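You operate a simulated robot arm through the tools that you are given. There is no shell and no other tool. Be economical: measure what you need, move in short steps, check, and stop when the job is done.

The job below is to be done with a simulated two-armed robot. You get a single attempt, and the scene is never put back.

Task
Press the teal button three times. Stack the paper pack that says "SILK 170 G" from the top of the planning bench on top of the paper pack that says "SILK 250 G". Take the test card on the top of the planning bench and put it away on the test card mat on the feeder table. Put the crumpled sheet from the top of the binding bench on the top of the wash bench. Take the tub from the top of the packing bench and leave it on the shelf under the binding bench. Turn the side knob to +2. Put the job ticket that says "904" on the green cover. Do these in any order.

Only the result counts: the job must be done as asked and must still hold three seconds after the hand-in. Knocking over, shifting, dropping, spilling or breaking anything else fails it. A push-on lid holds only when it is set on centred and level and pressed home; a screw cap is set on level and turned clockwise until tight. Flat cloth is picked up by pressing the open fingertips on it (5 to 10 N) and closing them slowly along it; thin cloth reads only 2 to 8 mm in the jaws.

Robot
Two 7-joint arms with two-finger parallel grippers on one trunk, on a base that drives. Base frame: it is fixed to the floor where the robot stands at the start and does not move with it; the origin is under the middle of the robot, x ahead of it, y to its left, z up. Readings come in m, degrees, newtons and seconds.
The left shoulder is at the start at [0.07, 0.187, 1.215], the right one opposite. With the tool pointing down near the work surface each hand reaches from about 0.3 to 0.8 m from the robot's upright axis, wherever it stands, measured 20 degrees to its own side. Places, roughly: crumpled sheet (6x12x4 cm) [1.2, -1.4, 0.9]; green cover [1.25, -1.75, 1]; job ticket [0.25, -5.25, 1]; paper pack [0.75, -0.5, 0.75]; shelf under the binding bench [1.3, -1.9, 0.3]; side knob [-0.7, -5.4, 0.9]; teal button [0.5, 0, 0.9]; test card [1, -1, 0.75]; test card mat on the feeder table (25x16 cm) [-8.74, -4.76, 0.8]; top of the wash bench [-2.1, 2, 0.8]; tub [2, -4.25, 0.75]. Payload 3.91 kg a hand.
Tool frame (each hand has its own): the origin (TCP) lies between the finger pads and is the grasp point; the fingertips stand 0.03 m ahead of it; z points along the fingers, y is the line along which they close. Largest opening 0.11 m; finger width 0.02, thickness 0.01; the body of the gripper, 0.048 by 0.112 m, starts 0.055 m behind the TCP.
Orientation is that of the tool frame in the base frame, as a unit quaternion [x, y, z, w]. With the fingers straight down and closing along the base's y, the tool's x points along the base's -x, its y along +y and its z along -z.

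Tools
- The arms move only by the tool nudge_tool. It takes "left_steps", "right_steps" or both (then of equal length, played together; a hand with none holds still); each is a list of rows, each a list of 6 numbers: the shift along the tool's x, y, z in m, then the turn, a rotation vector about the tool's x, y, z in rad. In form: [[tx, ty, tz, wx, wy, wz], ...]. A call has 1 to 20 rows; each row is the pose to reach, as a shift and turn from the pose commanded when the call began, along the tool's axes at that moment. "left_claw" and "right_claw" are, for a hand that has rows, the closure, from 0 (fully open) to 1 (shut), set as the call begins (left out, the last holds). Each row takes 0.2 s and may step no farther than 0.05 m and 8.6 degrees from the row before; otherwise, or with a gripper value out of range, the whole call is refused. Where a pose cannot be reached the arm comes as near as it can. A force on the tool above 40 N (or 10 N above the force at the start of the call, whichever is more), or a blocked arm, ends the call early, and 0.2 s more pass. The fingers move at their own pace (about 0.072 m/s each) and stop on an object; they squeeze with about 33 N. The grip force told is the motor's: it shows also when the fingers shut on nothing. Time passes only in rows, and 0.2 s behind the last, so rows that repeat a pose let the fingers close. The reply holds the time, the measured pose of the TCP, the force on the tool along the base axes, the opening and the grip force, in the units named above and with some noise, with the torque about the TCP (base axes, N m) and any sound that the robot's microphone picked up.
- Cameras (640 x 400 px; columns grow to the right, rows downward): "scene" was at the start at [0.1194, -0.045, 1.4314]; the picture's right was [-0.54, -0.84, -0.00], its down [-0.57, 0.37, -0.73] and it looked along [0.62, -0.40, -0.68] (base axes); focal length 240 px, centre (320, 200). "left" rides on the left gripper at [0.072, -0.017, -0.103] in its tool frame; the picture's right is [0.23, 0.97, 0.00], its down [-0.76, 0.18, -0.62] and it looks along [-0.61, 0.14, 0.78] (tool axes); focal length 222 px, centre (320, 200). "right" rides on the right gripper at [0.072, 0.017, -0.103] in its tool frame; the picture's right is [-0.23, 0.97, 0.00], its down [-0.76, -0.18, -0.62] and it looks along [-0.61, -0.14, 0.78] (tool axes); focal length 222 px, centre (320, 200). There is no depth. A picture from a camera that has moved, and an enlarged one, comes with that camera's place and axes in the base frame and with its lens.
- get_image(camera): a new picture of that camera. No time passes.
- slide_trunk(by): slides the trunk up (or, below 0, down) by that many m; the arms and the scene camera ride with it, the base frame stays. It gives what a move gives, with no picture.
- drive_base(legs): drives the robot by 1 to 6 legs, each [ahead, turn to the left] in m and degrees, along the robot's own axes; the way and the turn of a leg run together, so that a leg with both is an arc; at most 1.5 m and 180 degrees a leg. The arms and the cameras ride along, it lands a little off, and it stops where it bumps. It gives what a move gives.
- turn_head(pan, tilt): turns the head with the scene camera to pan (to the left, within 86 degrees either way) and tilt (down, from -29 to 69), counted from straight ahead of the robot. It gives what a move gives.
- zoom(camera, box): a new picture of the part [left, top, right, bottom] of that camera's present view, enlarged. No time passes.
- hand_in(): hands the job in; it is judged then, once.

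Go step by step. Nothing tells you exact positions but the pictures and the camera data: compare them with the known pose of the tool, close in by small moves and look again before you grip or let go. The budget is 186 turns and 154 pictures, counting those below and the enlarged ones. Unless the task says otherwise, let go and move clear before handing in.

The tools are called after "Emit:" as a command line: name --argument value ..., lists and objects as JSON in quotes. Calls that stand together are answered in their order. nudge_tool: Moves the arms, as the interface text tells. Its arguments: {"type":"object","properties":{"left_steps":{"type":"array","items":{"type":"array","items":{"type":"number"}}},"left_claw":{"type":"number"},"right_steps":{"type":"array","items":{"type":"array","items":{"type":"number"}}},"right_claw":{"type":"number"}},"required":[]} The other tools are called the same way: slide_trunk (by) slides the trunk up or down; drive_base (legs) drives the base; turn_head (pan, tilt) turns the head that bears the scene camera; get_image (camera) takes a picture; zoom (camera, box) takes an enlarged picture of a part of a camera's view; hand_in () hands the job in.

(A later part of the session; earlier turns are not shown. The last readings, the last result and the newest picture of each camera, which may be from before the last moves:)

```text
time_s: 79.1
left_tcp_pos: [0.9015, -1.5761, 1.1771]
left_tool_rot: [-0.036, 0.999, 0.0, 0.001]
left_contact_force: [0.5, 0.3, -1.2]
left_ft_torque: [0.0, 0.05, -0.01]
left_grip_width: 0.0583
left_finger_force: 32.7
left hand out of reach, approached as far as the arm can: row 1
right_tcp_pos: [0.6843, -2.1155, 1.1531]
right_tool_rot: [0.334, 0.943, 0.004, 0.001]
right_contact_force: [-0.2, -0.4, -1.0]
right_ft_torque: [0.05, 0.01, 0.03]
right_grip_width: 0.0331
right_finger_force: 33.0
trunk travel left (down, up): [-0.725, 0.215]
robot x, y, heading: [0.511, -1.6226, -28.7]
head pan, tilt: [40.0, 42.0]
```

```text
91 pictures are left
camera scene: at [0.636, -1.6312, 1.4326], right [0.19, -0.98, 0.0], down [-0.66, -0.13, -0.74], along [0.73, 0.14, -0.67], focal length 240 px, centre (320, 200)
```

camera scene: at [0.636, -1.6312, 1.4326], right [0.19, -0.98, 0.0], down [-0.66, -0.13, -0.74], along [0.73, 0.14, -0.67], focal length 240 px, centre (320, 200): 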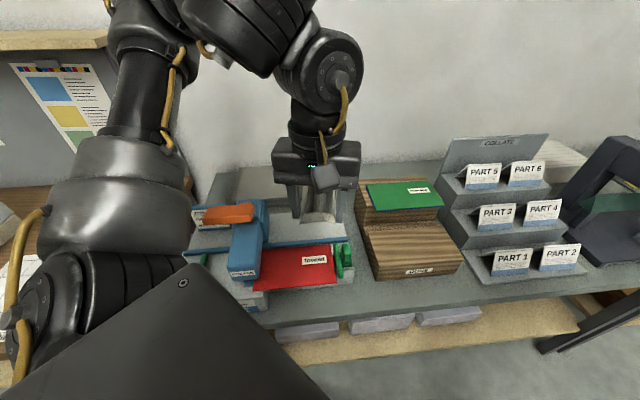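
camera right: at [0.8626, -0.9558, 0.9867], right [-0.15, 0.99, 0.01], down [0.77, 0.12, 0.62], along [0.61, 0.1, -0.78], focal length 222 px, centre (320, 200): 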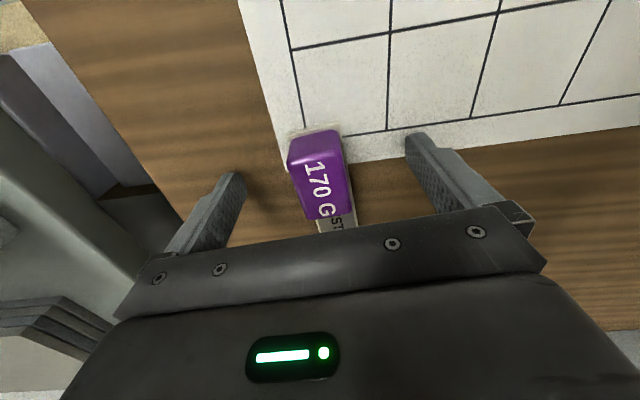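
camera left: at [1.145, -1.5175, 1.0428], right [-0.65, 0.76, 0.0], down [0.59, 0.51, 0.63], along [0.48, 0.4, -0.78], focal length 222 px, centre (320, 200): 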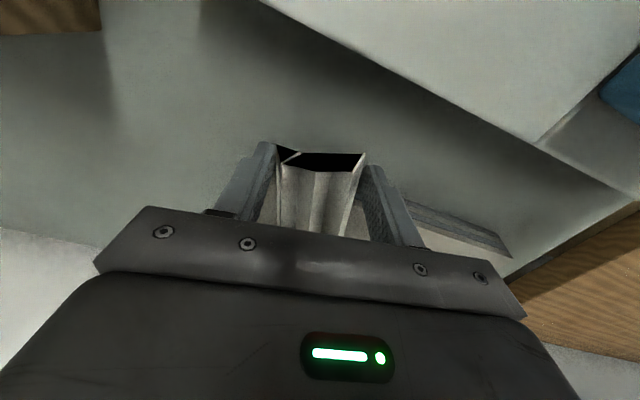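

The sheet is secure. I'll raise the trunk so both hands clear the bench fixtures, turn left, and look toward the wash bench.

Emit:
slide_trunk --by 0.2

Emit:
drive_base --legs '[[-0.08, 0], [0, 137]]'

Emit:
turn_head --pan 10 --tilt 20

Emit:
get_image --camera "scene"

```text
time_s: 81.2
left_tcp_pos: [0.9003, -1.5748, 1.3768]
left_tool_rot: [-0.036, 0.999, 0.0, 0.002]
left_contact_force: [-0.9, 0.5, -1.1]
left_ft_torque: [-0.02, 0.01, -0.01]
left_grip_width: 0.058
left_finger_force: 33.6
right_tcp_pos: [0.6843, -2.1152, 1.3531]
right_tool_rot: [0.334, 0.943, 0.002, 0.002]
right_contact_force: [0.3, 0.8, 0.3]
right_ft_torque: [0.0, 0.01, 0.03]
right_grip_width: 0.0328
right_finger_force: 33.1
trunk travel left (down, up): [-0.925, 0.015]
robot x, y, heading: [0.5057, -1.6255, -28.7]
head pan, tilt: [40.0, 42.0]
```

```text
time_s: 87.9
left_tcp_pos: [0.1257, -1.3489, 1.3783]
left_tool_rot: [0.941, -0.339, -0.001, -0.002]
left_contact_force: [-0.8, -0.1, -0.1]
left_ft_torque: [0.01, -0.03, 0.02]
left_grip_width: 0.0569
left_finger_force: 33.2
right_tcp_pos: [0.6561, -1.1088, 1.3535]
right_tool_rot: [0.75, -0.661, -0.004, 0.002]
right_contact_force: [0.0, 0.6, 0.1]
right_ft_torque: [-0.01, 0.0, 0.02]
right_grip_width: 0.0332
right_finger_force: 32.9
trunk travel left (down, up): [-0.925, 0.015]
robot x, y, heading: [0.4397, -1.5852, 107.5]
head pan, tilt: [40.0, 42.0]
```

```text
time_s: 88.9
left_tcp_pos: [0.1248, -1.3484, 1.3777]
left_tool_rot: [0.941, -0.338, -0.001, -0.001]
left_contact_force: [-0.5, -0.2, -0.4]
left_ft_torque: [0.0, -0.04, -0.01]
left_grip_width: 0.057
left_finger_force: 32.8
right_tcp_pos: [0.6538, -1.1082, 1.354]
right_tool_rot: [0.75, -0.661, -0.003, 0.003]
right_contact_force: [-0.4, 0.0, -1.0]
right_ft_torque: [0.0, -0.01, 0.0]
right_grip_width: 0.0328
right_finger_force: 33.4
trunk travel left (down, up): [-0.925, 0.015]
robot x, y, heading: [0.444, -1.5841, 107.6]
head pan, tilt: [10.0, 20.0]
```

```text
90 pictures are left
camera scene: at [0.3821, -1.4539, 1.6669], right [0.89, 0.46, 0.0], down [0.16, -0.3, -0.94], along [-0.43, 0.83, -0.34], focal length 240 px, centre (320, 200)
```

scene: 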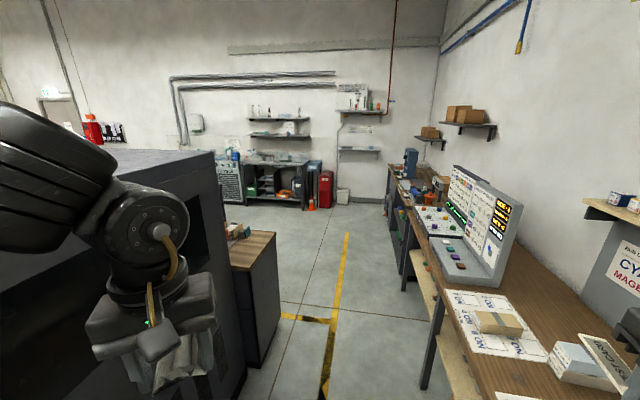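

The route is clear along the yellow line. I'll drive up the aisle, then look at the wash bench.

Emit:
drive_base --legs '[[1.2, 0], [1.09, 0], [0, 30]]'

Emit:
get_image --camera "scene"

```text
time_s: 101.5
left_tcp_pos: [-0.6489, 0.6279, 1.3779]
left_tool_rot: [0.996, -0.087, 0.0, 0.0]
left_contact_force: [0.3, -0.2, -0.6]
left_ft_torque: [0.0, -0.03, -0.02]
left_grip_width: 0.0564
left_finger_force: 33.0
right_tcp_pos: [-0.3064, 1.0984, 1.3535]
right_tool_rot: [0.895, -0.447, -0.002, 0.002]
right_contact_force: [0.4, 0.0, -1.2]
right_ft_torque: [-0.05, 0.01, -0.03]
right_grip_width: 0.033
right_finger_force: 33.5
trunk travel left (down, up): [-0.925, 0.015]
robot x, y, heading: [-0.2591, 0.5777, 137.1]
head pan, tilt: [10.0, 20.0]
```

```text
89 pictures are left
camera scene: at [-0.3726, 0.6646, 1.667], right [0.54, 0.84, 0.0], down [0.29, -0.19, -0.94], along [-0.79, 0.51, -0.34], focal length 240 px, centre (320, 200)
```

scene: 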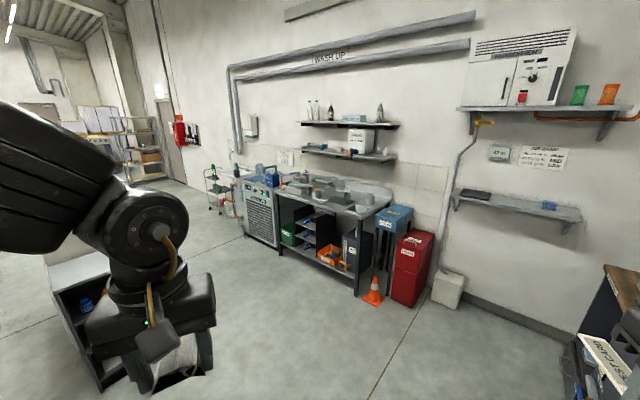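

I see the "WASH UP" counter. Zooming in to find free space on top.

Emit:
zoom --camera "scene" --box '[210, 150, 450, 300]'

```text
2.67 times, centred on (330, 225) of scene
camera zoom: at [-0.3726, 0.6646, 1.667], right [0.54, 0.84, 0.0], down [0.29, -0.19, -0.94], along [-0.79, 0.51, -0.34], focal length 641 px, centre (293, 133)
```

zoom: 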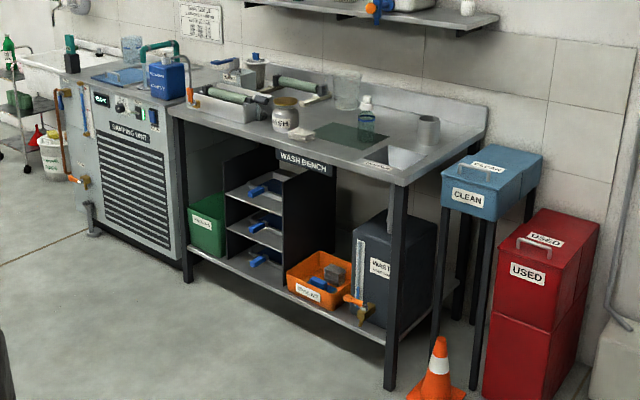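

I'll stand in front of the wash bench so that the left hand reaches its front area.

Emit:
drive_base --legs '[[0, 16], [1.2, 0], [0.53, 0], [0, -75]]'

Emit:
turn_head --pan 30 --tilt 45

Emit:
get_image --camera "scene"

```text
time_s: 114.4
left_tcp_pos: [-1.9678, 1.6967, 1.3771]
left_tool_rot: [0.829, -0.56, 0.0, -0.002]
left_contact_force: [-0.5, 0.0, -0.4]
left_ft_torque: [0.0, -0.03, 0.02]
left_grip_width: 0.0568
left_finger_force: 32.9
right_tcp_pos: [-1.3869, 1.6572, 1.3534]
right_tool_rot: [-0.566, 0.824, 0.004, -0.001]
right_contact_force: [0.1, -0.2, -0.3]
right_ft_torque: [-0.01, 0.02, 0.0]
right_grip_width: 0.0328
right_finger_force: 33.0
trunk travel left (down, up): [-0.925, 0.015]
robot x, y, heading: [-1.8046, 1.3377, 79.0]
head pan, tilt: [10.0, 20.0]
```

```text
time_s: 115.3
left_tcp_pos: [-1.9676, 1.6966, 1.3771]
left_tool_rot: [0.829, -0.56, 0.0, -0.001]
left_contact_force: [-0.5, 0.1, -0.2]
left_ft_torque: [0.0, 0.0, -0.01]
left_grip_width: 0.0565
left_finger_force: 33.0
right_tcp_pos: [-1.3861, 1.6557, 1.3534]
right_tool_rot: [-0.566, 0.825, 0.003, -0.001]
right_contact_force: [0.0, 0.0, -1.2]
right_ft_torque: [-0.03, 0.03, 0.0]
right_grip_width: 0.0329
right_finger_force: 32.8
trunk travel left (down, up): [-0.925, 0.015]
robot x, y, heading: [-1.8008, 1.3373, 79.3]
head pan, tilt: [30.0, 45.0]
```

```text
87 pictures are left
camera scene: at [-1.8194, 1.4655, 1.6284], right [0.95, 0.33, 0.0], down [0.23, -0.67, -0.71], along [-0.23, 0.67, -0.71], focal length 240 px, centre (320, 200)
```

scene: 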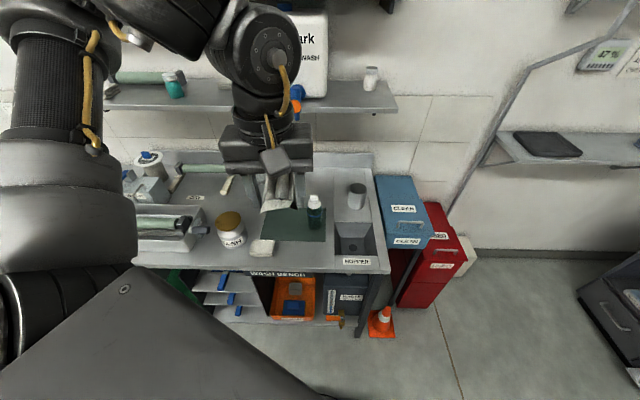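

Emit:
zoom --camera "scene" --box '[130, 150, 400, 300]'

Emit:
get_image --camera "left"

```text
2.37 times, centred on (265, 225) of scene
camera zoom: at [-1.8194, 1.4655, 1.6284], right [0.95, 0.33, 0.0], down [0.23, -0.67, -0.71], along [-0.23, 0.67, -0.71], focal length 570 px, centre (450, 141)
```

zoom: 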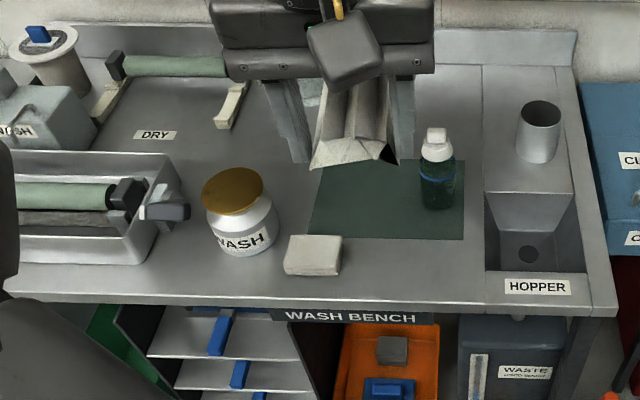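

```text
85 pictures are left
camera left: at [-1.9236, 1.635, 1.481], right [-0.82, -0.58, 0.0], down [-0.45, 0.64, 0.62], along [-0.36, 0.51, -0.78], focal length 222 px, centre (320, 200)
```

left: 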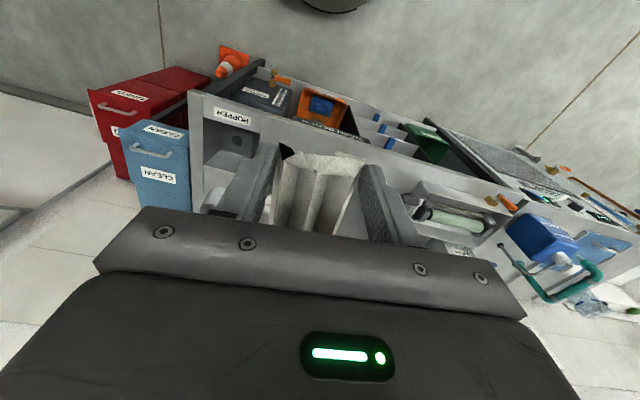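

There is a free strip in front of the green mat, right of the sponge, at about (−2.04, 1.92), bench z ≈ 0.835. I'll lower the trunk first.

Emit:
slide_trunk --by -0.2

Emit:
nudge_tool --left_steps '[[-0.03, -0.002, 0.02, 0, 0, 0], [-0.06, -0.004, 0.05, 0, 0, 0], [-0.095, -0.006, 0.08, 0, 0, 0], [-0.13, -0.008, 0.1, 0, 0, 0], [-0.17, -0.01, 0.12, 0, 0, 0], [-0.205, -0.013, 0.14, 0, 0, 0], [-0.235, -0.015, 0.16, 0, 0, 0], [-0.235, -0.015, 0.18, 0, 0, 0], [-0.235, -0.015, 0.18, 0, 0, 0]]'

Emit:
zoom --camera "scene" --box '[130, 150, 400, 300]'

```text
time_s: 117.5
left_tcp_pos: [-1.9684, 1.6962, 1.1786]
left_tool_rot: [0.829, -0.559, -0.001, -0.001]
left_contact_force: [0.6, -1.3, -0.9]
left_ft_torque: [-0.02, 0.0, 0.0]
left_grip_width: 0.0568
left_finger_force: 32.7
right_tcp_pos: [-1.3881, 1.6567, 1.1532]
right_tool_rot: [-0.566, 0.824, 0.004, -0.001]
right_contact_force: [-0.4, -0.9, -0.2]
right_ft_torque: [-0.03, -0.02, 0.0]
right_grip_width: 0.0328
right_finger_force: 33.2
trunk travel left (down, up): [-0.725, 0.215]
robot x, y, heading: [-1.8036, 1.3387, 79.1]
head pan, tilt: [30.0, 45.0]
```

```text
time_s: 119.5
left_tcp_pos: [-2.0376, 1.9147, 0.998]
left_tool_rot: [0.83, -0.558, -0.002, -0.001]
left_contact_force: [0.1, 0.5, 0.2]
left_ft_torque: [-0.05, 0.02, -0.01]
left_grip_width: 0.057
left_finger_force: 32.9
left hand out of reach, approached as far as the arm can: row 7, 8, 9
right_tcp_pos: [-1.3862, 1.6559, 1.1535]
right_tool_rot: [-0.566, 0.824, 0.004, -0.002]
right_contact_force: [0.3, -0.2, -0.9]
right_ft_torque: [0.01, 0.01, -0.01]
right_grip_width: 0.0327
right_finger_force: 33.2
trunk travel left (down, up): [-0.725, 0.215]
robot x, y, heading: [-1.7992, 1.3369, 79.0]
head pan, tilt: [30.0, 45.0]
```

```text
2.37 times, centred on (265, 225) of scene
camera zoom: at [-1.818, 1.464, 1.4285], right [0.94, 0.33, 0.0], down [0.23, -0.67, -0.71], along [-0.23, 0.67, -0.71], focal length 570 px, centre (450, 141)
```

zoom: 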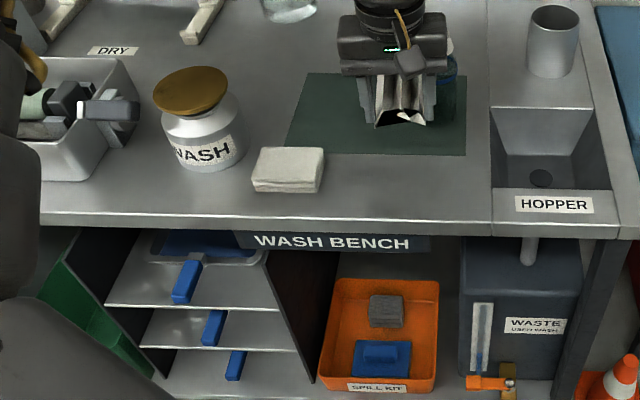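

Aligned over the free strip, with the bottle 14 cm behind. Lowering.

Emit:
nudge_tool --left_steps '[[0, 0, 0.035, 0, 0, 0], [0, 0, 0.07, 0, 0, 0], [0, 0, 0.09, 0, 0, 0], [0, 0, 0.1, 0, 0, 0], [0, 0, 0.1, 0, 0, 0]]'

Emit:
zoom --camera "scene" --box '[230, 160, 370, 260]'

```text
time_s: 120.7
left_tcp_pos: [-2.0345, 1.9138, 0.8988]
left_tool_rot: [0.83, -0.557, -0.002, 0.0]
left_contact_force: [-0.1, -0.1, -0.4]
left_ft_torque: [-0.05, 0.02, -0.04]
left_grip_width: 0.0565
left_finger_force: 32.4
left hand out of reach, approached as far as the arm can: row 4, 5
right_tcp_pos: [-1.3866, 1.6569, 1.1541]
right_tool_rot: [-0.565, 0.825, 0.003, -0.001]
right_contact_force: [0.0, 0.2, 0.0]
right_ft_torque: [-0.01, 0.03, 0.02]
right_grip_width: 0.0329
right_finger_force: 32.9
trunk travel left (down, up): [-0.725, 0.215]
robot x, y, heading: [-1.8006, 1.3368, 79.2]
head pan, tilt: [30.0, 45.0]
```

```text
4.00 times, centred on (300, 210) of scene
camera zoom: at [-1.8193, 1.4652, 1.4283], right [0.94, 0.33, 0.0], down [0.23, -0.67, -0.71], along [-0.23, 0.67, -0.71], focal length 961 px, centre (400, 160)
```

zoom: 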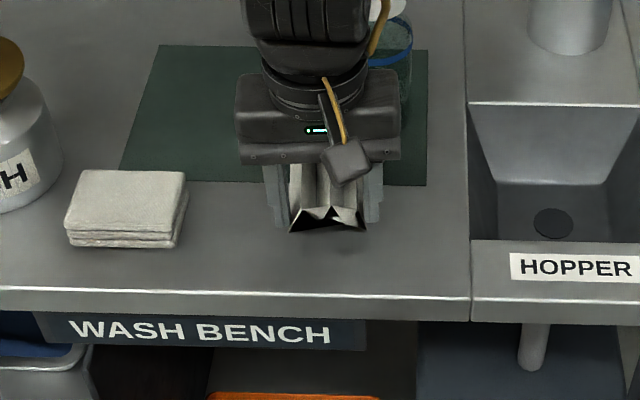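

Emit:
nudge_tool --left_steps '[[0, 0, 0.005, 0, 0, 0], [0, 0, 0.01, 0, 0, 0], [0, 0, 0.014, 0, 0, 0], [0, 0, 0.014, 0, 0, 0]]'

Emit:
zoom --camera "scene" --box '[270, 180, 350, 240]'

```text
time_s: 121.7
left_tcp_pos: [-2.0326, 1.9144, 0.888]
left_tool_rot: [0.83, -0.557, -0.004, -0.004]
left_contact_force: [-4.8, 3.4, 27.0]
left_ft_torque: [0.64, 0.4, 0.08]
left_grip_width: 0.0567
left_finger_force: 32.8
right_tcp_pos: [-1.3872, 1.6552, 1.1554]
right_tool_rot: [-0.565, 0.825, 0.004, -0.001]
right_contact_force: [-0.2, -0.2, -0.7]
right_ft_torque: [-0.01, 0.02, 0.0]
right_grip_width: 0.0329
right_finger_force: 32.9
trunk travel left (down, up): [-0.725, 0.215]
robot x, y, heading: [-1.8037, 1.339, 79.5]
head pan, tilt: [30.0, 45.0]
```

```text
6.67 times, centred on (310, 210) of scene
camera zoom: at [-1.8191, 1.4625, 1.429], right [0.94, 0.33, 0.0], down [0.23, -0.67, -0.71], along [-0.23, 0.67, -0.71], focal length 1602 px, centre (387, 133)
```

zoom: 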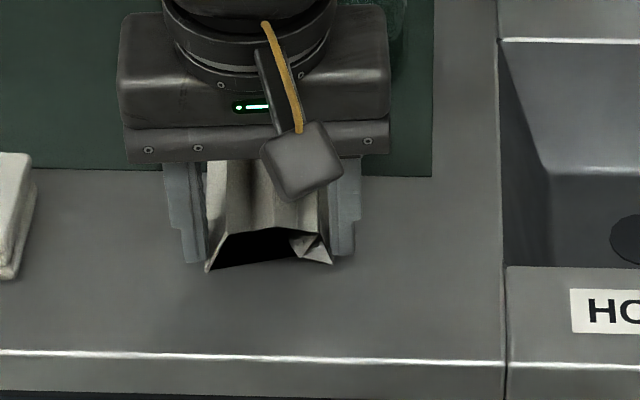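

Contact. Easing up 3 mm, then releasing and rising.

Emit:
nudge_tool --left_steps '[[0, 0, -0.003, 0, 0, 0], [0, 0, -0.005, 0, 0, 0]]'

Emit:
nudge_tool --left_claw 0.3 --left_steps '[[0, 0, 0, 0, 0, 0], [0, 0, 0, 0, 0, 0], [0, 0, 0, 0, 0, 0], [0, 0, -0.04, 0, 0, 0], [0, 0, -0.08, 0, 0, 0], [0, 0, -0.12, 0, 0, 0]]'

Emit:
zoom --camera "scene" --box '[230, 140, 370, 260]'

```text
time_s: 122.3
left_tcp_pos: [-2.0329, 1.9122, 0.8876]
left_tool_rot: [0.829, -0.559, -0.001, -0.001]
left_contact_force: [0.2, 1.5, 5.2]
left_ft_torque: [0.34, -0.01, -0.06]
left_grip_width: 0.0569
left_finger_force: 33.1
right_tcp_pos: [-1.3861, 1.6565, 1.1528]
right_tool_rot: [-0.565, 0.825, 0.004, -0.001]
right_contact_force: [-0.6, 0.9, -0.7]
right_ft_torque: [-0.03, 0.01, -0.02]
right_grip_width: 0.0328
right_finger_force: 33.3
trunk travel left (down, up): [-0.725, 0.215]
robot x, y, heading: [-1.801, 1.3385, 78.9]
head pan, tilt: [30.0, 45.0]
```

```text
time_s: 123.7
left_tcp_pos: [-2.0335, 1.9124, 1.0083]
left_tool_rot: [0.829, -0.56, -0.001, 0.0]
left_contact_force: [-0.6, -0.6, 0.5]
left_ft_torque: [0.03, 0.0, -0.02]
left_grip_width: 0.0769
left_finger_force: 0.0
right_tcp_pos: [-1.3869, 1.6545, 1.154]
right_tool_rot: [-0.565, 0.825, 0.003, -0.001]
right_contact_force: [-0.3, -0.8, -0.7]
right_ft_torque: [0.01, 0.0, 0.02]
right_grip_width: 0.0329
right_finger_force: 32.7
trunk travel left (down, up): [-0.725, 0.215]
robot x, y, heading: [-1.803, 1.3372, 79.3]
head pan, tilt: [30.0, 45.0]
```

```text
3.33 times, centred on (300, 200) of scene
camera zoom: at [-1.8195, 1.4645, 1.4283], right [0.94, 0.33, 0.0], down [0.23, -0.67, -0.71], along [-0.23, 0.67, -0.71], focal length 801 px, centre (387, 200)
```

zoom: 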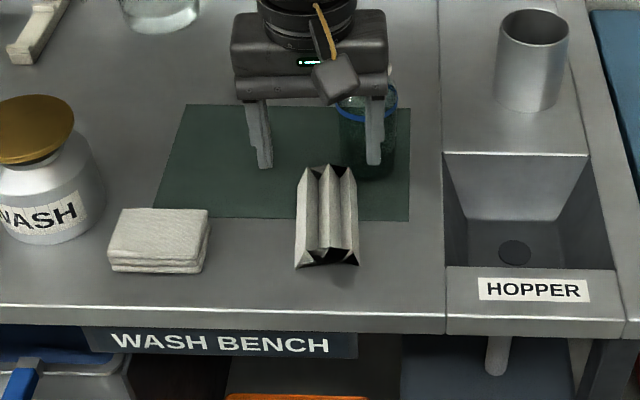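

The sheet stands on the wash bench. I'll retract the left hand, turn toward the feeder table (bearing about 221°), and look.

Emit:
nudge_tool --left_claw 1 --left_steps '[[0.02, 0, -0.04, 0, 0, 0], [0.06, 0.004, -0.065, 0, 0, 0], [0.1, 0.008, -0.09, 0, 0, 0], [0.14, 0.01, -0.11, 0, 0, 0], [0.18, 0.013, -0.13, 0, 0, 0], [0.22, 0.015, -0.15, 0, 0, 0], [0.235, 0.015, -0.17, 0, 0, 0]]'

Emit:
drive_base --legs '[[-0.15, 0], [0, 150]]'

Emit:
turn_head --pan 0 --tilt 18

Emit:
get_image --camera "scene"

```text
time_s: 125.3
left_tcp_pos: [-1.9592, 1.6868, 1.1774]
left_tool_rot: [0.829, -0.559, -0.002, -0.001]
left_contact_force: [-0.2, 0.8, -0.6]
left_ft_torque: [0.01, -0.01, 0.04]
left_grip_width: 0.0
left_finger_force: 33.0
right_tcp_pos: [-1.3865, 1.6534, 1.1546]
right_tool_rot: [-0.565, 0.825, 0.003, -0.001]
right_contact_force: [0.4, 0.1, -0.4]
right_ft_torque: [-0.03, -0.03, -0.01]
right_grip_width: 0.0327
right_finger_force: 33.3
trunk travel left (down, up): [-0.725, 0.215]
robot x, y, heading: [-1.8009, 1.3421, 79.1]
head pan, tilt: [30.0, 45.0]
```

```text
time_s: 132.9
left_tcp_pos: [-1.8596, 0.8097, 1.1781]
left_tool_rot: [0.745, 0.667, -0.002, -0.001]
left_contact_force: [0.3, 0.5, -0.5]
left_ft_torque: [0.03, 0.02, 0.03]
left_grip_width: 0.0
left_finger_force: 32.4
right_tcp_pos: [-2.3469, 1.1108, 1.153]
right_tool_rot: [0.938, 0.347, 0.0, 0.003]
right_contact_force: [0.0, 0.0, -0.8]
right_ft_torque: [0.04, -0.02, 0.01]
right_grip_width: 0.0327
right_finger_force: 32.9
trunk travel left (down, up): [-0.725, 0.215]
robot x, y, heading: [-1.8296, 1.1946, -129.3]
head pan, tilt: [30.0, 45.0]
```

```text
time_s: 133.8
left_tcp_pos: [-1.8579, 0.8101, 1.1775]
left_tool_rot: [0.746, 0.666, 0.0, -0.001]
left_contact_force: [0.8, -0.2, 0.7]
left_ft_torque: [-0.03, -0.03, -0.01]
left_grip_width: 0.0
left_finger_force: 32.7
right_tcp_pos: [-2.347, 1.1108, 1.1537]
right_tool_rot: [0.938, 0.346, 0.001, 0.002]
right_contact_force: [0.1, -0.4, 0.0]
right_ft_torque: [0.02, -0.02, 0.01]
right_grip_width: 0.033
right_finger_force: 33.1
trunk travel left (down, up): [-0.725, 0.215]
robot x, y, heading: [-1.8269, 1.1914, -129.2]
head pan, tilt: [0.0, 18.0]
```

```text
80 pictures are left
camera scene: at [-1.9218, 1.0824, 1.4702], right [-0.77, 0.63, 0.0], down [0.2, 0.24, -0.95], along [-0.6, -0.74, -0.31], focal length 240 px, centre (320, 200)
```

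scene: 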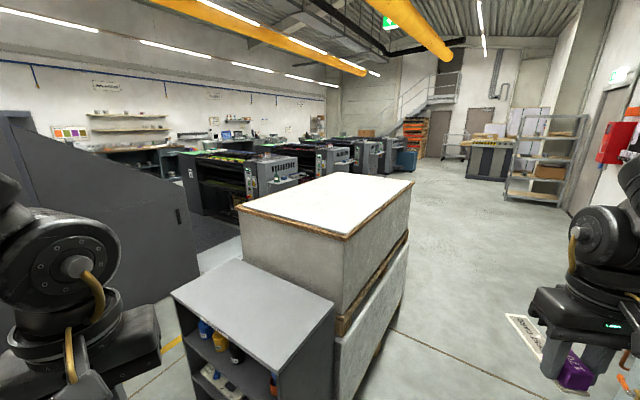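

The press line runs away ahead, with an open aisle to its right. The feeder table should be near the far end of the press, so I'll zoom in.

Emit:
zoom --camera "scene" --box '[300, 100, 540, 220]'

```text
2.67 times, centred on (420, 160) of scene
camera zoom: at [-1.9218, 1.0824, 1.4702], right [-0.77, 0.63, 0.0], down [0.2, 0.24, -0.95], along [-0.6, -0.74, -0.31], focal length 641 px, centre (53, 307)
```

zoom: 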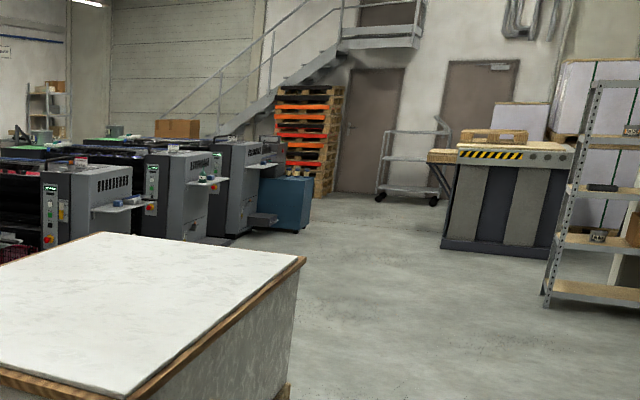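

I'll raise the trunk a bit and drive around the pile into the aisle.

Emit:
slide_trunk --by 0.15

Emit:
drive_base --legs '[[0, -35], [0.85, 0], [0.78, 0], [0, 28]]'

Emit:
get_image --camera "scene"

```text
time_s: 135.6
left_tcp_pos: [-1.8577, 0.8096, 1.3275]
left_tool_rot: [0.746, 0.666, -0.002, 0.0]
left_contact_force: [-0.8, -0.9, 0.5]
left_ft_torque: [0.01, -0.04, -0.02]
left_grip_width: 0.0
left_finger_force: 32.9
right_tcp_pos: [-2.346, 1.1112, 1.3031]
right_tool_rot: [0.938, 0.347, 0.0, 0.003]
right_contact_force: [0.2, -0.3, -1.6]
right_ft_torque: [-0.01, 0.02, 0.02]
right_grip_width: 0.0328
right_finger_force: 33.1
trunk travel left (down, up): [-0.875, 0.065]
robot x, y, heading: [-1.8321, 1.1938, -129.3]
head pan, tilt: [0.0, 18.0]
```

```text
time_s: 147.0
left_tcp_pos: [-3.4851, 0.3945, 1.3273]
left_tool_rot: [0.785, 0.619, 0.0, 0.001]
left_contact_force: [-0.4, -0.4, -0.2]
left_ft_torque: [0.0, 0.03, 0.0]
left_grip_width: 0.0001
left_finger_force: 33.7
right_tcp_pos: [-3.9323, 0.7523, 1.3037]
right_tool_rot: [0.958, 0.288, 0.0, 0.003]
right_contact_force: [-1.0, 0.4, -0.2]
right_ft_torque: [-0.01, -0.01, -0.02]
right_grip_width: 0.0329
right_finger_force: 32.7
trunk travel left (down, up): [-0.875, 0.065]
robot x, y, heading: [-3.4053, 0.7744, -136.4]
head pan, tilt: [0.0, 18.0]
```

```text
78 pictures are left
camera scene: at [-3.5148, 0.6725, 1.6202], right [-0.69, 0.72, 0.0], down [0.22, 0.21, -0.95], along [-0.69, -0.66, -0.31], focal length 240 px, centre (320, 200)
```

scene: 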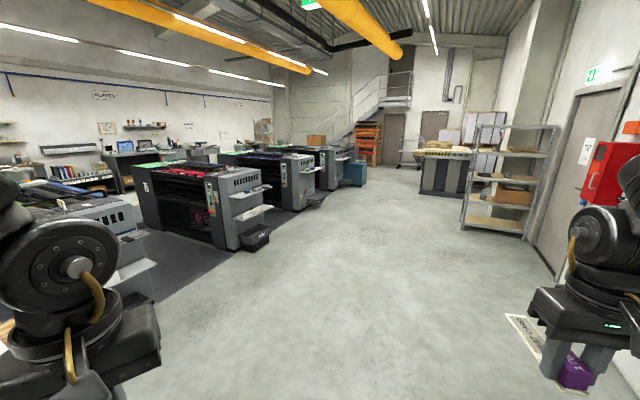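

The floor is clear. I'll drive along the aisle toward the far end of the press.

Emit:
drive_base --legs '[[0, -13], [1.5, 0], [1.5, 0], [1.5, 0], [0.3, 0], [0, 30]]'

Emit:
get_image --camera "scene"

```text
time_s: 172.4
left_tcp_pos: [-7.5074, -2.0678, 1.3277]
left_tool_rot: [0.688, 0.725, -0.001, 0.0]
left_contact_force: [0.5, -0.4, 0.7]
left_ft_torque: [0.02, -0.03, 0.01]
left_grip_width: 0.0002
left_finger_force: 32.5
right_tcp_pos: [-8.0371, -1.8499, 1.3036]
right_tool_rot: [0.907, 0.422, 0.002, 0.003]
right_contact_force: [0.5, -0.5, -0.6]
right_ft_torque: [-0.02, 0.0, 0.02]
right_grip_width: 0.033
right_finger_force: 33.5
trunk travel left (down, up): [-0.875, 0.065]
robot x, y, heading: [-7.5415, -1.6854, -120.0]
head pan, tilt: [0.0, 18.0]
```

```text
77 pictures are left
camera scene: at [-7.6138, -1.8092, 1.6202], right [-0.87, 0.5, 0.0], down [0.15, 0.27, -0.95], along [-0.47, -0.82, -0.31], focal length 240 px, centre (320, 200)
```

scene: 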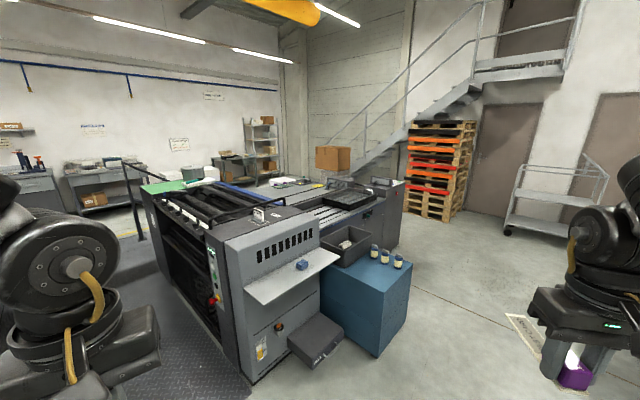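

Emit:
zoom --camera "scene" --box '[180, 140, 420, 290]'

```text
2.67 times, centred on (300, 215) of scene
camera zoom: at [-7.6138, -1.8092, 1.6202], right [-0.87, 0.5, 0.0], down [0.15, 0.27, -0.95], along [-0.47, -0.82, -0.31], focal length 641 px, centre (373, 160)
```

zoom: 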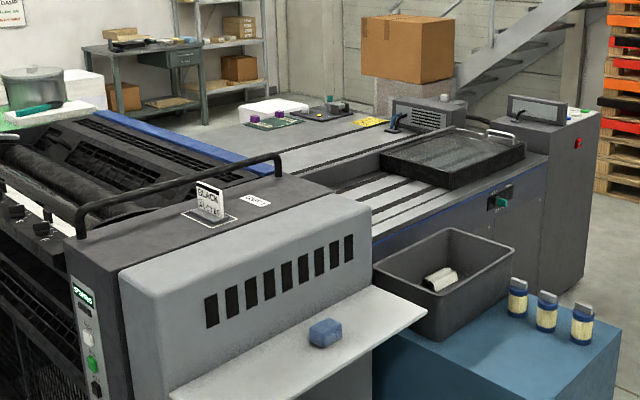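

The table with mats behind the feeder matches the given location. I'll drive around the feeder's end to reach it.

Emit:
drive_base --legs '[[0, -47], [1.4, 0], [0.4, 0], [0, 35], [1.4, 0], [0, 55]]'

Emit:
get_image --camera "scene"

```text
time_s: 194.2
left_tcp_pos: [-9.8856, -3.3961, 1.3268]
left_tool_rot: [0.361, 0.933, 0.0, 0.001]
left_contact_force: [-0.3, 0.1, -0.3]
left_ft_torque: [-0.02, 0.03, -0.02]
left_grip_width: 0.0
left_finger_force: 33.1
right_tcp_pos: [-10.4145, -3.615, 1.3034]
right_tool_rot: [0.677, 0.736, 0.003, 0.001]
right_contact_force: [0.3, 0.2, -0.2]
right_ft_torque: [0.03, 0.01, -0.01]
right_grip_width: 0.0325
right_finger_force: 33.6
trunk travel left (down, up): [-0.875, 0.065]
robot x, y, heading: [-10.1798, -3.1527, -75.1]
head pan, tilt: [0.0, 18.0]
```

```text
75 pictures are left
camera scene: at [-10.1434, -3.2867, 1.6202], right [-0.97, -0.26, 0.0], down [-0.08, 0.3, -0.95], along [0.24, -0.92, -0.31], focal length 240 px, centre (320, 200)
```

scene: 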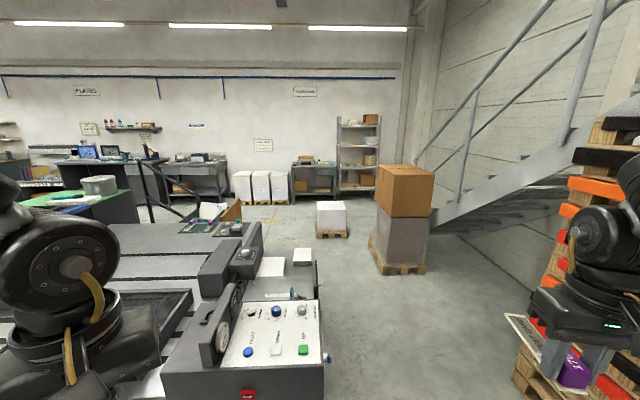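

Emit:
zoom --camera "scene" --box '[100, 190, 340, 340]'

```text
2.67 times, centred on (220, 265) of scene
camera zoom: at [-10.1434, -3.2867, 1.6202], right [-0.97, -0.26, 0.0], down [-0.08, 0.3, -0.95], along [0.24, -0.92, -0.31], focal length 641 px, centre (587, 27)
```

zoom: 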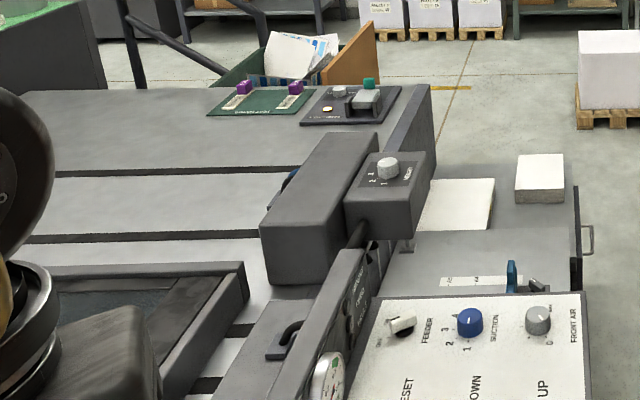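

The green mat with two purple-tagged cards is at about (−8.8, −4.67), near the table's south edge. I'll drive around the west end to stand south of it.

Emit:
drive_base --legs '[[0, -22], [1.16, 0], [0, 30], [0.98, 0], [0, 62]]'

Emit:
get_image --camera "scene"

```text
time_s: 198.7
left_tcp_pos: [-10.0348, -3.9958, 1.3277]
left_tool_rot: [0.493, 0.87, -0.004, 0.001]
left_contact_force: [0.6, 0.3, -0.2]
left_ft_torque: [0.03, -0.02, -0.01]
left_grip_width: 0.0
left_finger_force: 33.0
right_tcp_pos: [-10.5982, -4.0603, 1.3043]
right_tool_rot: [0.762, 0.647, 0.027, 0.026]
right_contact_force: [-1.4, 0.3, -0.9]
right_ft_torque: [0.02, -0.05, 0.0]
right_grip_width: 0.0291
right_finger_force: 33.3
trunk travel left (down, up): [-0.875, 0.065]
robot x, y, heading: [-10.2594, -3.6712, -88.5]
head pan, tilt: [0.0, 18.0]
stopped in leg 2: the robot was blocked; the commanded pose is now the measured one
```

```text
73 pictures are left
camera scene: at [-10.2557, -3.818, 1.6202], right [-1.0, -0.03, 0.0], down [-0.01, 0.31, -0.95], along [0.02, -0.95, -0.31], focal length 240 px, centre (320, 200)
```

scene: 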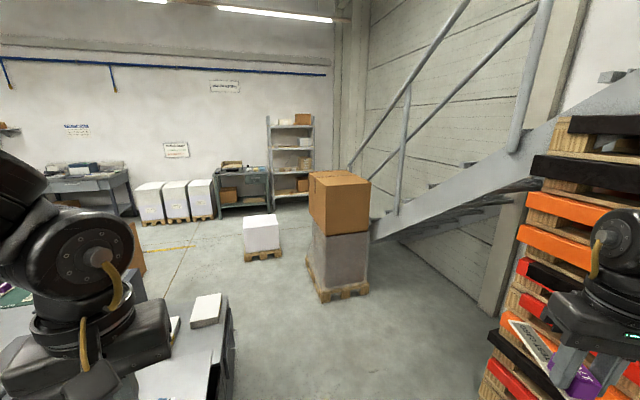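

Blocked: the right hand is close to the pallet stack. I'll check the card.

Emit:
get_image --camera "right"

Emit:
zoom --camera "scene" --box '[460, 180, 640, 400]'

```text
72 pictures are left
camera right: at [-10.5782, -3.9909, 1.409], right [0.92, -0.38, 0.07], down [-0.35, -0.72, 0.6], along [-0.18, -0.58, -0.79], focal length 222 px, centre (320, 200)
```

right: 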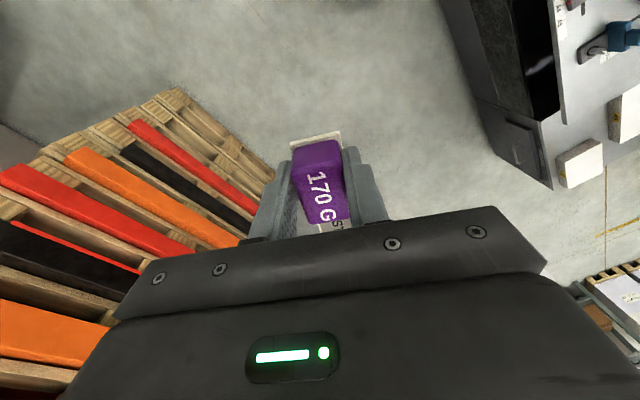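

```text
1.82 times, centred on (550, 290) of scene
camera zoom: at [-10.2557, -3.818, 1.6202], right [-1.0, -0.03, 0.0], down [-0.01, 0.31, -0.95], along [0.02, -0.95, -0.31], focal length 437 px, centre (-98, 36)
```

zoom: 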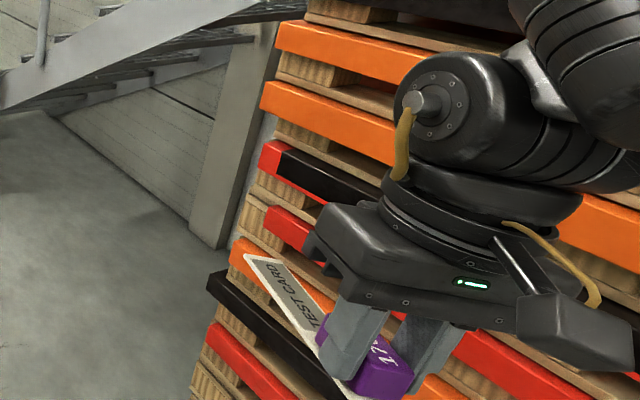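

The base nudged the feeder's corner; the pallets are farther off than they looked. I'll back up and go wider around it.

Emit:
drive_base --legs '[[-0.3, 0], [0, -26], [0.91, 0], [0, 37], [0.9, 0]]'

Emit:
get_image --camera "scene"

```text
time_s: 205.6
left_tcp_pos: [-10.5136, -4.4601, 1.328]
left_tool_rot: [0.673, 0.739, -0.005, -0.001]
left_contact_force: [1.0, 0.2, 0.0]
left_ft_torque: [0.04, 0.03, 0.0]
left_grip_width: 0.0
left_finger_force: 32.3
right_tcp_pos: [-11.0517, -4.2714, 1.307]
right_tool_rot: [0.889, 0.456, 0.014, 0.022]
right_contact_force: [0.0, -0.9, -0.1]
right_ft_torque: [0.01, -0.04, 0.03]
right_grip_width: 0.0291
right_finger_force: 33.0
trunk travel left (down, up): [-0.875, 0.065]
robot x, y, heading: [-10.5809, -4.0741, -114.0]
head pan, tilt: [0.0, 18.0]
stopped in leg 3: the robot was blocked; the commanded pose is now the measured one
```

```text
70 pictures are left
camera scene: at [-10.6337, -4.2042, 1.6206], right [-0.91, 0.41, 0.0], down [0.12, 0.28, -0.95], along [-0.39, -0.87, -0.31], focal length 240 px, centre (320, 200)
```

scene: 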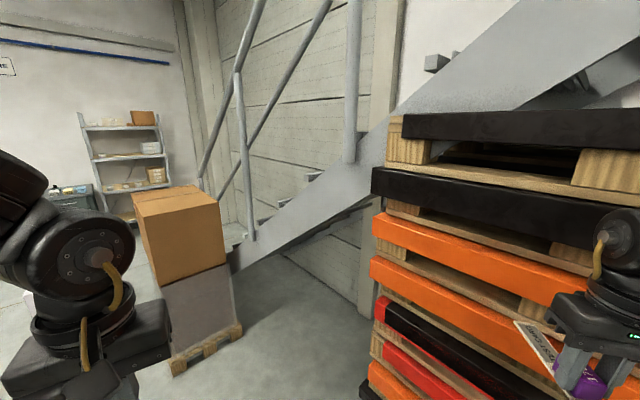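

Emit:
drive_base --legs '[[-0.08, 0], [0, 38]]'

Emit:
zoom --camera "right" --box '[160, 60, 480, 260]'

Emit:
get_image --camera "scene"

```text
time_s: 208.4
left_tcp_pos: [-10.2634, -4.2682, 1.3282]
left_tool_rot: [0.395, 0.919, -0.002, 0.002]
left_contact_force: [-1.2, 0.2, -0.5]
left_ft_torque: [0.02, -0.03, -0.03]
left_grip_width: 0.0
left_finger_force: 32.3
right_tcp_pos: [-10.8057, -4.4521, 1.3031]
right_tool_rot: [0.693, 0.72, 0.025, 0.017]
right_contact_force: [-0.6, -0.5, -0.9]
right_ft_torque: [0.04, 0.0, -0.01]
right_grip_width: 0.0291
right_finger_force: 33.1
trunk travel left (down, up): [-0.875, 0.065]
robot x, y, heading: [-10.5471, -4.0045, -76.3]
head pan, tilt: [0.0, 18.0]
```

```text
2.00 times, centred on (320, 160) of right
camera zoom: at [-10.7979, -4.3804, 1.4079], right [0.98, -0.19, 0.05], down [-0.18, -0.78, 0.6], along [-0.07, -0.6, -0.79], focal length 444 px, centre (320, 280)
```

zoom: 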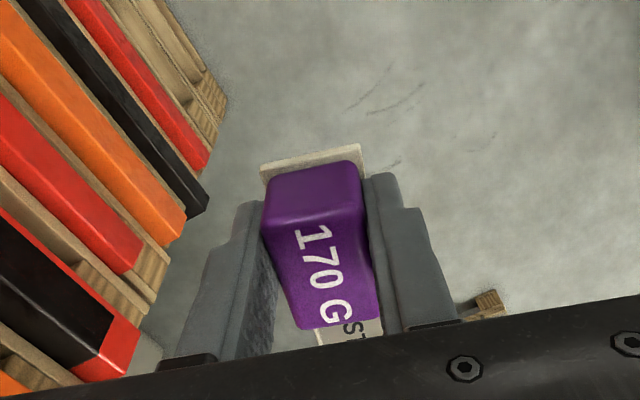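

```text
68 pictures are left
camera scene: at [-10.5182, -4.1427, 1.6202], right [-0.97, -0.24, 0.0], down [-0.07, 0.3, -0.95], along [0.23, -0.92, -0.31], focal length 240 px, centre (320, 200)
```

scene: 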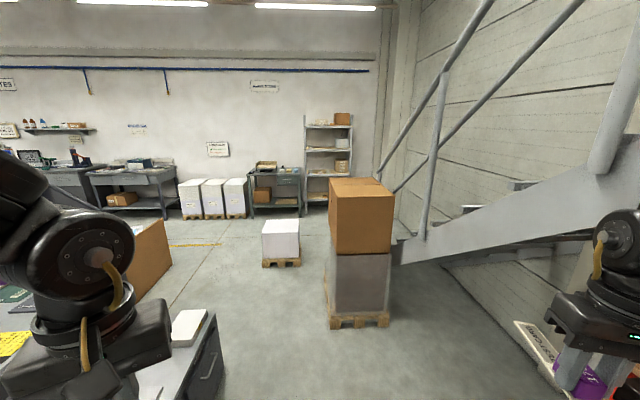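

The card is still held. Continuing on: past the feeder, then east.

Emit:
drive_base --legs '[[0.95, 0], [0, 60], [0.6, 0]]'

Emit:
get_image --camera "scene"

```text
time_s: 218.2
left_tcp_pos: [-9.5602, -4.9129, 1.3287]
left_tool_rot: [-0.138, 0.99, -0.002, 0.004]
left_contact_force: [1.2, -0.8, 0.3]
left_ft_torque: [0.0, 0.04, -0.01]
left_grip_width: 0.0001
left_finger_force: 32.7
right_tcp_pos: [-9.6441, -5.4731, 1.307]
right_tool_rot: [0.205, 0.978, 0.041, 0.009]
right_contact_force: [0.2, 0.3, -0.3]
right_ft_torque: [0.02, 0.04, 0.0]
right_grip_width: 0.0291
right_finger_force: 33.0
trunk travel left (down, up): [-0.875, 0.065]
robot x, y, heading: [-9.9302, -5.0496, -13.6]
head pan, tilt: [0.0, 18.0]
stopped in leg 3: the robot was blocked; the commanded pose is now the measured one
```

```text
67 pictures are left
camera scene: at [-9.7893, -5.0803, 1.6204], right [-0.23, -0.97, 0.0], down [-0.3, 0.07, -0.95], along [0.92, -0.22, -0.31], focal length 240 px, centre (320, 200)
```

scene: 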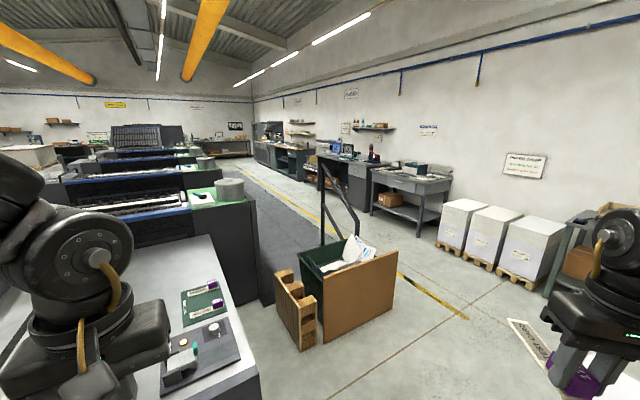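

Blocked again by something low on the left. The mat is at about (−8.75, −4.77) on a table at z 0.80. I'll back off and go around farther south.

Emit:
drive_base --legs '[[-0.15, 0], [0, -47], [0.47, 0], [0, 61], [0.85, 0]]'

```text
time_s: 228.4
left_tcp_pos: [-9.3374, -5.1946, 1.3303]
left_tool_rot: [-0.282, 0.959, 0.001, 0.005]
left_contact_force: [-0.2, -0.8, -1.5]
left_ft_torque: [0.03, 0.0, -0.02]
left_grip_width: 0.0
left_finger_force: 33.1
right_tcp_pos: [-9.2311, -5.6726, 1.3712]
right_tool_rot: [-0.112, 0.988, -0.029, 0.101]
right_contact_force: [1.3, -0.8, 0.0]
right_ft_torque: [0.03, 0.04, 0.01]
right_grip_width: 0.0292
right_finger_force: 33.1
trunk travel left (down, up): [-0.875, 0.065]
robot x, y, heading: [-9.6488, -5.4384, 9.4]
head pan, tilt: [0.0, 18.0]
stopped in leg 5: the robot was blocked; the commanded pose is now the measured one
```

Emit:
get_image --camera "right"

Emit:
turn_head --pan -45 --tilt 30

Emit:
get_image --camera "scene"

```text
66 pictures are left
camera right: at [-9.3251, -5.6679, 1.4568], right [0.01, 1.0, -0.03], down [0.64, 0.02, 0.77], along [0.77, -0.03, -0.64], focal length 222 px, centre (320, 200)
```

right: 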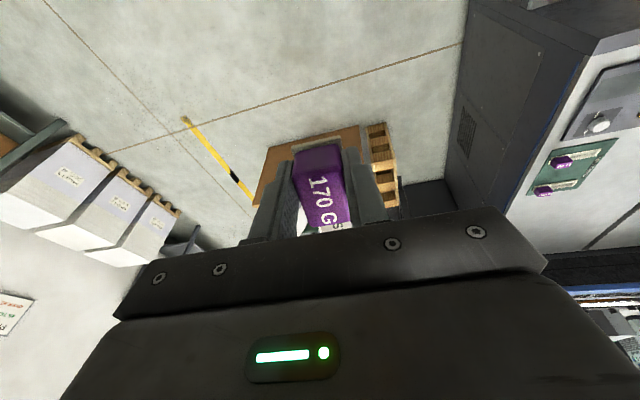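

```text
time_s: 229.5
left_tcp_pos: [-9.3366, -5.1889, 1.3291]
left_tool_rot: [-0.281, 0.96, -0.001, 0.005]
left_contact_force: [-0.5, 0.4, 0.0]
left_ft_torque: [0.0, 0.0, 0.0]
left_grip_width: 0.0
left_finger_force: 33.1
right_tcp_pos: [-9.2307, -5.6654, 1.3723]
right_tool_rot: [-0.113, 0.988, -0.031, 0.102]
right_contact_force: [-0.4, -0.3, -0.2]
right_ft_torque: [-0.03, 0.02, 0.02]
right_grip_width: 0.0292
right_finger_force: 32.7
trunk travel left (down, up): [-0.875, 0.065]
robot x, y, heading: [-9.649, -5.4388, 9.6]
head pan, tilt: [-45.0, 30.0]
```

```text
65 pictures are left
camera scene: at [-9.5245, -5.4811, 1.601], right [-0.58, -0.82, 0.0], down [-0.41, 0.29, -0.87], along [0.71, -0.5, -0.5], focal length 240 px, centre (320, 200)
```

scene: 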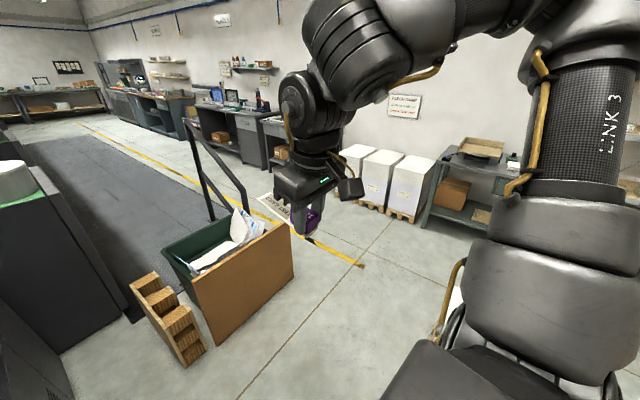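

Emit:
turn_head --pan -86 --tilt 50

Emit:
get_image --camera "scene"

Emit:
turn_head --pan 20 --tilt 55

Emit:
get_image --camera "scene"

```text
time_s: 230.6
left_tcp_pos: [-9.3359, -5.188, 1.329]
left_tool_rot: [-0.282, 0.96, -0.001, 0.005]
left_contact_force: [0.5, 0.8, 0.6]
left_ft_torque: [-0.02, -0.01, 0.02]
left_grip_width: 0.0001
left_finger_force: 33.3
right_tcp_pos: [-9.2303, -5.6671, 1.3727]
right_tool_rot: [-0.113, 0.988, -0.031, 0.1]
right_contact_force: [0.2, -0.2, -0.7]
right_ft_torque: [0.01, 0.01, -0.03]
right_grip_width: 0.0294
right_finger_force: 33.3
trunk travel left (down, up): [-0.875, 0.065]
robot x, y, heading: [-9.6497, -5.4375, 9.6]
head pan, tilt: [-85.9, 50.0]
```

```text
64 pictures are left
camera scene: at [-9.5792, -5.5037, 1.5714], right [-0.97, -0.24, 0.0], down [-0.18, 0.74, -0.64], along [0.15, -0.62, -0.77], focal length 240 px, centre (320, 200)
```

scene: 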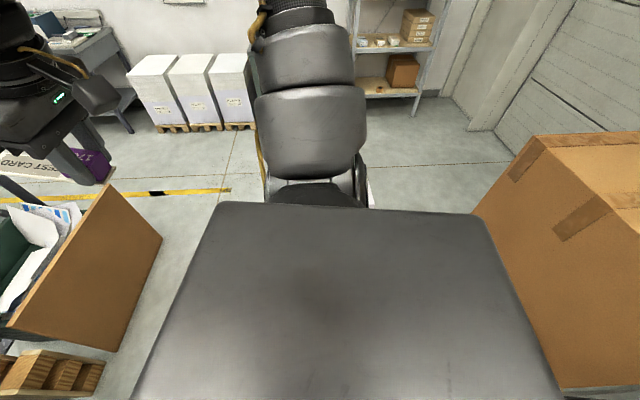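

```text
time_s: 232.4
left_tcp_pos: [-9.3361, -5.1879, 1.3289]
left_tool_rot: [-0.282, 0.959, 0.0, 0.005]
left_contact_force: [0.5, 0.0, 0.9]
left_ft_torque: [0.02, -0.01, -0.01]
left_grip_width: 0.0
left_finger_force: 32.8
right_tcp_pos: [-9.2297, -5.6654, 1.3721]
right_tool_rot: [-0.113, 0.988, -0.031, 0.102]
right_contact_force: [0.1, 0.7, -0.6]
right_ft_torque: [-0.02, -0.01, -0.01]
right_grip_width: 0.0291
right_finger_force: 32.9
trunk travel left (down, up): [-0.875, 0.065]
robot x, y, heading: [-9.6451, -5.4389, 9.4]
head pan, tilt: [20.0, 55.0]
```

```text
63 pictures are left
camera scene: at [-9.5347, -5.3937, 1.5649], right [0.49, -0.87, 0.0], down [-0.71, -0.4, -0.57], along [0.5, 0.28, -0.82], focal length 240 px, centre (320, 200)
```

scene: 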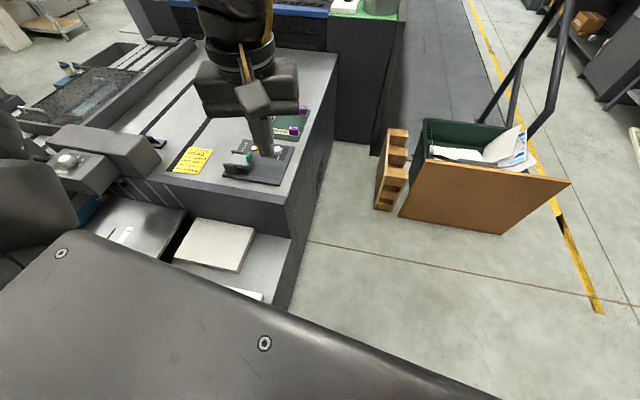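

The base is bigger than I assumed: its left-front corner caught the feeder's low ledge, and a cardboard box stands close on the right. I'll back a little and swing wider.

Emit:
drive_base --legs '[[-0.08, 0], [0, -28], [0.45, 0], [0, 45], [0.33, 0]]'

```text
time_s: 240.9
left_tcp_pos: [-8.8056, -5.0923, 1.33]
left_tool_rot: [-0.435, 0.901, 0.001, 0.006]
left_contact_force: [0.1, -0.4, -0.1]
left_ft_torque: [-0.01, 0.0, -0.03]
left_grip_width: 0.0
left_finger_force: 33.3
right_tcp_pos: [-8.5511, -5.5099, 1.3732]
right_tool_rot: [-0.271, 0.957, -0.014, 0.105]
right_contact_force: [-0.8, 0.2, -1.4]
right_ft_torque: [0.02, -0.01, 0.01]
right_grip_width: 0.0292
right_finger_force: 32.6
trunk travel left (down, up): [-0.875, 0.065]
robot x, y, heading: [-9.0151, -5.4223, 28.2]
head pan, tilt: [20.0, 55.0]
```

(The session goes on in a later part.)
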